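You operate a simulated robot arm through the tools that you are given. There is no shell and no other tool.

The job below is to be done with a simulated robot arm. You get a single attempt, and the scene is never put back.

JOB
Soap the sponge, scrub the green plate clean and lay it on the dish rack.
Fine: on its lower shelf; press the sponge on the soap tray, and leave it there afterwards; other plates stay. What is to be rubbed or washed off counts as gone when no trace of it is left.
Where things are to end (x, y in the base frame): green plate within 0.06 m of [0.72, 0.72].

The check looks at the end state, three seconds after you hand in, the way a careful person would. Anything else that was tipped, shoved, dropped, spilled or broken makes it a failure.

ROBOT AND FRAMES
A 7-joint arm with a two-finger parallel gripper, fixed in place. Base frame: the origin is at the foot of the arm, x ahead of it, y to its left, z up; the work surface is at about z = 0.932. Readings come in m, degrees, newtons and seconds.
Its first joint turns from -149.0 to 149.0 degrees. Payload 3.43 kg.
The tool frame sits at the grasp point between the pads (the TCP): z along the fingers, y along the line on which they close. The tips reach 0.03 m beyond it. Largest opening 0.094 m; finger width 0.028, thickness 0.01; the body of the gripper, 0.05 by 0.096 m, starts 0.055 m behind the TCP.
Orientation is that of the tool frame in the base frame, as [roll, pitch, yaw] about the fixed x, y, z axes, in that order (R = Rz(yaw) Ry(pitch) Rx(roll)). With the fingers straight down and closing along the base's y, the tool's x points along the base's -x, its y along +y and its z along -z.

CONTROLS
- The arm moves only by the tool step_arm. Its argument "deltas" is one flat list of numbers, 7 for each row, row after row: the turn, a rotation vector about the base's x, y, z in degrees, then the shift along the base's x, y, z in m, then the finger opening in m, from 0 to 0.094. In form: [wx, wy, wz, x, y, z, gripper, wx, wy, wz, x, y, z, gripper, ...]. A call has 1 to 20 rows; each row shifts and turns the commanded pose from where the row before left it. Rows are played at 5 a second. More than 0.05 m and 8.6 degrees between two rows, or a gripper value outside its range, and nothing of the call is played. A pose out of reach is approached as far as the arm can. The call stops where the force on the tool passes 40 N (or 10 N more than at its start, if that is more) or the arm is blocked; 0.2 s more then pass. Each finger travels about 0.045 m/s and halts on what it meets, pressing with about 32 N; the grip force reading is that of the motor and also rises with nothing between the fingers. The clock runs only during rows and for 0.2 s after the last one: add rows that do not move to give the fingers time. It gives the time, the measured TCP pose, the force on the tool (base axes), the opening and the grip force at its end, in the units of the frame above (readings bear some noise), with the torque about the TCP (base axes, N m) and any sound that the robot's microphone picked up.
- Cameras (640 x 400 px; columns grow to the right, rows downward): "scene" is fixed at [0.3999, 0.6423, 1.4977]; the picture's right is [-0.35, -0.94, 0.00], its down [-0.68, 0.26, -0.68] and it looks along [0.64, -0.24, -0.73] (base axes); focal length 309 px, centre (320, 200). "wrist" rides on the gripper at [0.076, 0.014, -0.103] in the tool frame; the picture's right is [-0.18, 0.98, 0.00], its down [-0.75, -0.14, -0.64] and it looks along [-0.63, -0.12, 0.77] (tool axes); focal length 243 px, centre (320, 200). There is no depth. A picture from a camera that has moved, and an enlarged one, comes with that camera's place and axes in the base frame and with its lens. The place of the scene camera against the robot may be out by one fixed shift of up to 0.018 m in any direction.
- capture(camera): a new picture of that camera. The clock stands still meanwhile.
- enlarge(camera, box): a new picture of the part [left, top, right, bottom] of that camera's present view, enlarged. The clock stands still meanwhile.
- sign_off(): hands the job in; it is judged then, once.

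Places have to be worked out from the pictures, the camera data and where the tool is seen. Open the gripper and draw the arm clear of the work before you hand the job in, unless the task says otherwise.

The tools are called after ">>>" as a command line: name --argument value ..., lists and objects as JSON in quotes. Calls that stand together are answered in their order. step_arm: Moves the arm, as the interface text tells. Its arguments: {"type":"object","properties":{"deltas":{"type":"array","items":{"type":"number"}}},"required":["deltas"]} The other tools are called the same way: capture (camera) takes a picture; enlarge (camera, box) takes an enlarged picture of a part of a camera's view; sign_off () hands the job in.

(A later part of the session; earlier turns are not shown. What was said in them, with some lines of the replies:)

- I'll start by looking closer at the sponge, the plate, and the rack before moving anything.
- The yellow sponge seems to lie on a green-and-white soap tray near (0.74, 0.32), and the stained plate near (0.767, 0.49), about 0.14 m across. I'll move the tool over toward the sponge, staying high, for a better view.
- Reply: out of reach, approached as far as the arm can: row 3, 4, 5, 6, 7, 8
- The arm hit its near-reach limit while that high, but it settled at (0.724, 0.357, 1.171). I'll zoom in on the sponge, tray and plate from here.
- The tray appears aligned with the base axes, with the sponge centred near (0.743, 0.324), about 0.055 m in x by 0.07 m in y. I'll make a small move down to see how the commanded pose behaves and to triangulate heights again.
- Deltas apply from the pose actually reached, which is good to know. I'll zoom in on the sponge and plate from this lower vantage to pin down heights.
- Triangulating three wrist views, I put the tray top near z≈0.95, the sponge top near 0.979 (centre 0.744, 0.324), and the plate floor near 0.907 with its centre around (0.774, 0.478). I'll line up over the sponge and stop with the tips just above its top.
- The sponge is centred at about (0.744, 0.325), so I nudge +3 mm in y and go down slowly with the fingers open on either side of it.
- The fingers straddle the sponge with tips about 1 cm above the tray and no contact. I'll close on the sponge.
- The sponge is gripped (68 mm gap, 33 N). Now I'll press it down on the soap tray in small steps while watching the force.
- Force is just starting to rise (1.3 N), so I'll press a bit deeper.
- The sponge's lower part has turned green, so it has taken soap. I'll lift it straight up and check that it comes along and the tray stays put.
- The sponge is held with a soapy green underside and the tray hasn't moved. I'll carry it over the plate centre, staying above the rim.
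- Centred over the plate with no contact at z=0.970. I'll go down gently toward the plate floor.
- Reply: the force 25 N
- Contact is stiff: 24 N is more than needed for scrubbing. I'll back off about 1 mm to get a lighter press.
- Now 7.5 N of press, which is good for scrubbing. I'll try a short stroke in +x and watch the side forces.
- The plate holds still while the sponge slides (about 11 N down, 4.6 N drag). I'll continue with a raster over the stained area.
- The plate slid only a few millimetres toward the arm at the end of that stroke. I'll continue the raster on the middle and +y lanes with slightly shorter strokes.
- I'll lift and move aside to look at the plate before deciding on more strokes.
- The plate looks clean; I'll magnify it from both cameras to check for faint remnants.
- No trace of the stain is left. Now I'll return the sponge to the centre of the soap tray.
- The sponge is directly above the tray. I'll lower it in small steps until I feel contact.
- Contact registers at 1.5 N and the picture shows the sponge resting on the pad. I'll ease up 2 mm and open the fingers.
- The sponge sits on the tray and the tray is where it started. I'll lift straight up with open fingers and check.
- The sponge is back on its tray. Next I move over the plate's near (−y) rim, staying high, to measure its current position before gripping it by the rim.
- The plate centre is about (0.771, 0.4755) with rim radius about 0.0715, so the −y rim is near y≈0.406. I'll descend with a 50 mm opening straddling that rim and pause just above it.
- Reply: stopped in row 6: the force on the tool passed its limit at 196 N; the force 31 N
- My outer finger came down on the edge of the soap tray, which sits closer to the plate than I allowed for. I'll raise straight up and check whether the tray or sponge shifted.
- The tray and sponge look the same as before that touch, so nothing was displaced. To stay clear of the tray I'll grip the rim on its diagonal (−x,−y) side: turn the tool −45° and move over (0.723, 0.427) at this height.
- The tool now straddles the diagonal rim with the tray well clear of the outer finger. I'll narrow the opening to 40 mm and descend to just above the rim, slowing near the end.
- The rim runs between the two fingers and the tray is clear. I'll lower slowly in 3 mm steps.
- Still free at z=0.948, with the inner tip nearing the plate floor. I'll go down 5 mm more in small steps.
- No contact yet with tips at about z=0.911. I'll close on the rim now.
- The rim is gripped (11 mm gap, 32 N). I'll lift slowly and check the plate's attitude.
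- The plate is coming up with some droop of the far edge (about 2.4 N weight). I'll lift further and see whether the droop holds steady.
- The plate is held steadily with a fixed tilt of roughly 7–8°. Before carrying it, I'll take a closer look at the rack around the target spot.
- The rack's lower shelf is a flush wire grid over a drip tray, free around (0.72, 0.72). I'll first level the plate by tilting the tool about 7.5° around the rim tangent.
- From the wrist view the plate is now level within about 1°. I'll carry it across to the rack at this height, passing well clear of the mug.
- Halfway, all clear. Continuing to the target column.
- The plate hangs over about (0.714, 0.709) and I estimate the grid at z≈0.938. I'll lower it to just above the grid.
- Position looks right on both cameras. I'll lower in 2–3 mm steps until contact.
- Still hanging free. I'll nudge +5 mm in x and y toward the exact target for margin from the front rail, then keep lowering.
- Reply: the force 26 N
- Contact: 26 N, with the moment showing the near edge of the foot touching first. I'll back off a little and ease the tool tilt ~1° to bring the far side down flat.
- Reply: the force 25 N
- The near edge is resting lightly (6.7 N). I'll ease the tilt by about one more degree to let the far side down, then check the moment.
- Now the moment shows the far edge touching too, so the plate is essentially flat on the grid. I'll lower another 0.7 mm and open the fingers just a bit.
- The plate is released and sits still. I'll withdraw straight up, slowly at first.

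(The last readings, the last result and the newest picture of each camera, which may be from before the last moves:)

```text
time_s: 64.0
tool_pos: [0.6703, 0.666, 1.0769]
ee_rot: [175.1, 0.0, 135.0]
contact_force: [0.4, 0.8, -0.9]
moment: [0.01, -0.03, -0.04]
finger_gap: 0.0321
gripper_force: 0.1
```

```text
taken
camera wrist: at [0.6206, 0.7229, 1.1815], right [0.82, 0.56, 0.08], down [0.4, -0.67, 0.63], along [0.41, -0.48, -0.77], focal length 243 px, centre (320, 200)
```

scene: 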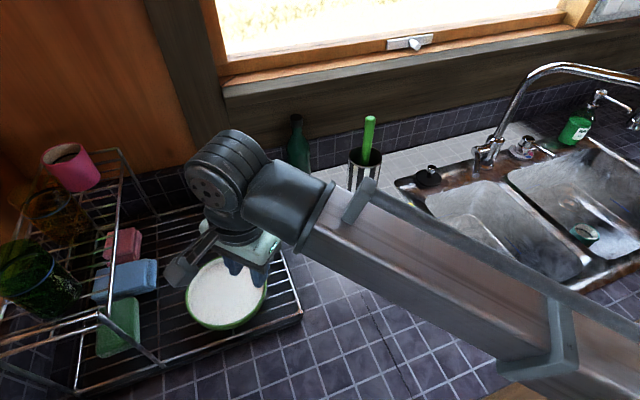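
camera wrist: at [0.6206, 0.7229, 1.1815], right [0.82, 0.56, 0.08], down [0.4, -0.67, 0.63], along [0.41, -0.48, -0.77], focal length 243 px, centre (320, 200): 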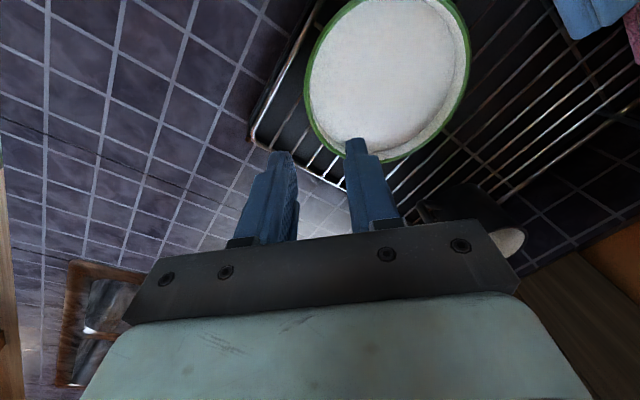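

The plate now rests flat on the grid at about (0.719, 0.714). I'll raise the arm further, straighten it, and move it off to the side so both cameras can verify everything.

>>> step_arm --deltas '[0, 0, 0, 0, 0, 0.03, 0.032, -3.4, 3.4, 0, 0, 0, 0.03, 0.032, 0, 0, 0, 0, 0, 0.03, 0.032, 0, 0, 0, 0, 0, 0.025, 0.05, 0, 0, 7.5, 0.018, -0.0227, 0, 0.07, 0, 0, 7.5, 0.018, -0.0227, 0, 0.09, 0, 0, 7.5, 0.018, -0.0227, 0, 0.094, 0, 0, 7.5, 0.018, -0.0227, 0, 0.094, 0, 0, 7.5, 0.018, -0.0227, 0, 0.094, 0, 0, 7.5, 0.018, -0.0227, 0, 0.094, 0, 0, 0, 0, 0, 0, 0.094, 0, 0, 0, 0, 0, 0, 0.094]'

>>> capture --camera "scene"

>>> capture --camera "wrist"

```text
time_s: 66.6
tool_pos: [0.7785, 0.5323, 1.1925]
ee_rot: [180.0, 0.1, -179.9]
contact_force: [-0.3, 0.0, -0.5]
moment: [-0.01, 0.04, 0.01]
finger_gap: 0.0942
gripper_force: 0.0
```

```text
taken
```

scene: 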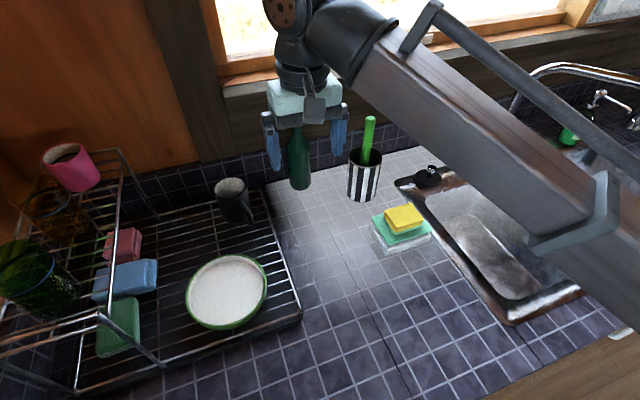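

```text
taken
camera wrist: at [0.702, 0.5444, 1.2954], right [0.18, 0.98, 0.0], down [0.75, -0.14, 0.64], along [0.63, -0.12, -0.77], focal length 243 px, centre (320, 200)
```

wrist: 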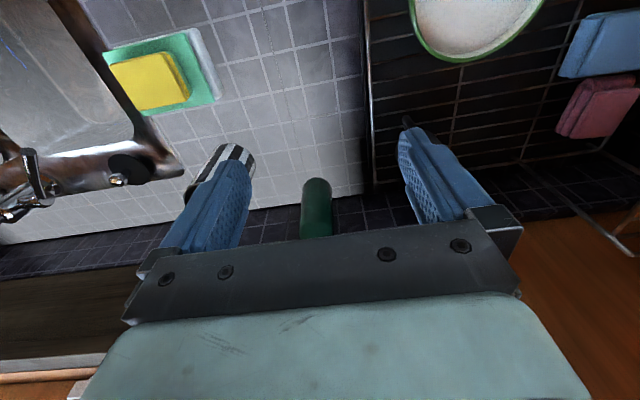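

The plate lies on the lower shelf and everything else appears in place. I'll magnify the plate and the sponge for a final check.

>>> enlarge --camera "scene" --box '[175, 245, 275, 335]'

>>> enlarge --camera "scene" --box '[350, 180, 450, 270]'

>>> enlarge --camera "scene" --box '[0, 130, 310, 400]'

```text
4.44 times, centred on (225, 290) of scene
camera zoom: at [0.3999, 0.6423, 1.4977], right [-0.35, -0.94, 0.0], down [-0.68, 0.26, -0.68], along [0.64, -0.24, -0.73], focal length 1374 px, centre (742, -200)
```

zoom: 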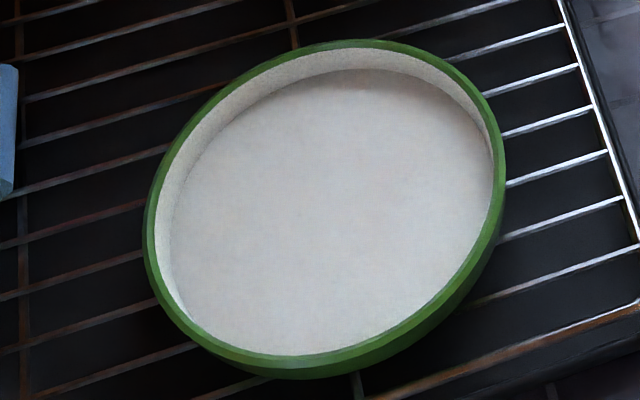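

```text
4.44 times, centred on (400, 225) of scene
camera zoom: at [0.3999, 0.6423, 1.4977], right [-0.35, -0.94, 0.0], down [-0.68, 0.26, -0.68], along [0.64, -0.24, -0.73], focal length 1374 px, centre (-36, 89)
```

zoom: 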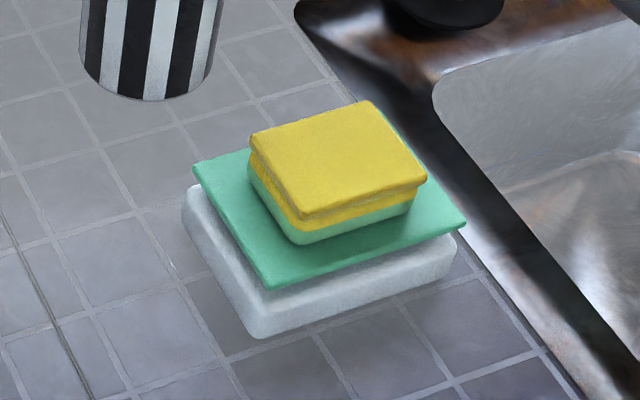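

```text
1.48 times, centred on (155, 265) of scene
camera zoom: at [0.3999, 0.6423, 1.4977], right [-0.35, -0.94, 0.0], down [-0.68, 0.26, -0.68], along [0.64, -0.24, -0.73], focal length 458 px, centre (564, 104)
```

zoom: 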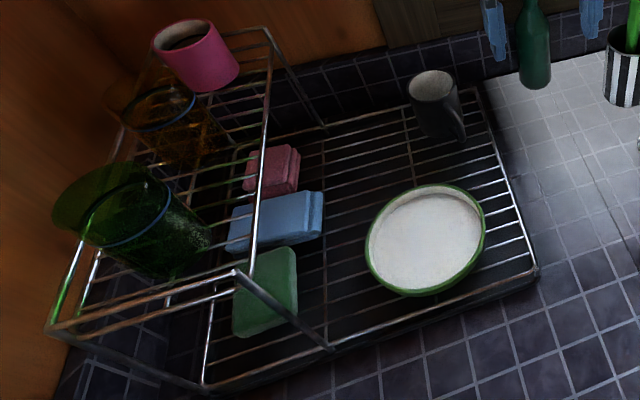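

The plate is spotless and flat on the lower shelf at about (0.715, 0.717). The soaped sponge is back on its tray, nothing else has moved, and the arm is clear with the gripper open. Handing in.

>>> sign_off

```text
The job is handed in.
```

The job is handed in. The green plate is scrubbed clean and lies flat on the rack's lower shelf at about (0.715, 0.717), roughly 6 mm from the target. The sponge was pressed on the soap tray before scrubbing and is back there now. The final pictures show no trace of the stain.

**Contact with the tray:** on my first try at gripping the plate, one finger came down on the edge of the soap tray. The force peaked at 196 N before the arm stopped. I backed off and compared close-ups from before and after. The tray and sponge had not moved, and I saw no damage.

**Plate shift:** the plate slid a few millimetres toward the arm while I was scrubbing it.

The other plates, the cups, the mug and the bottle look the same as at the start. The gripper is open, and the arm is raised clear of the work.
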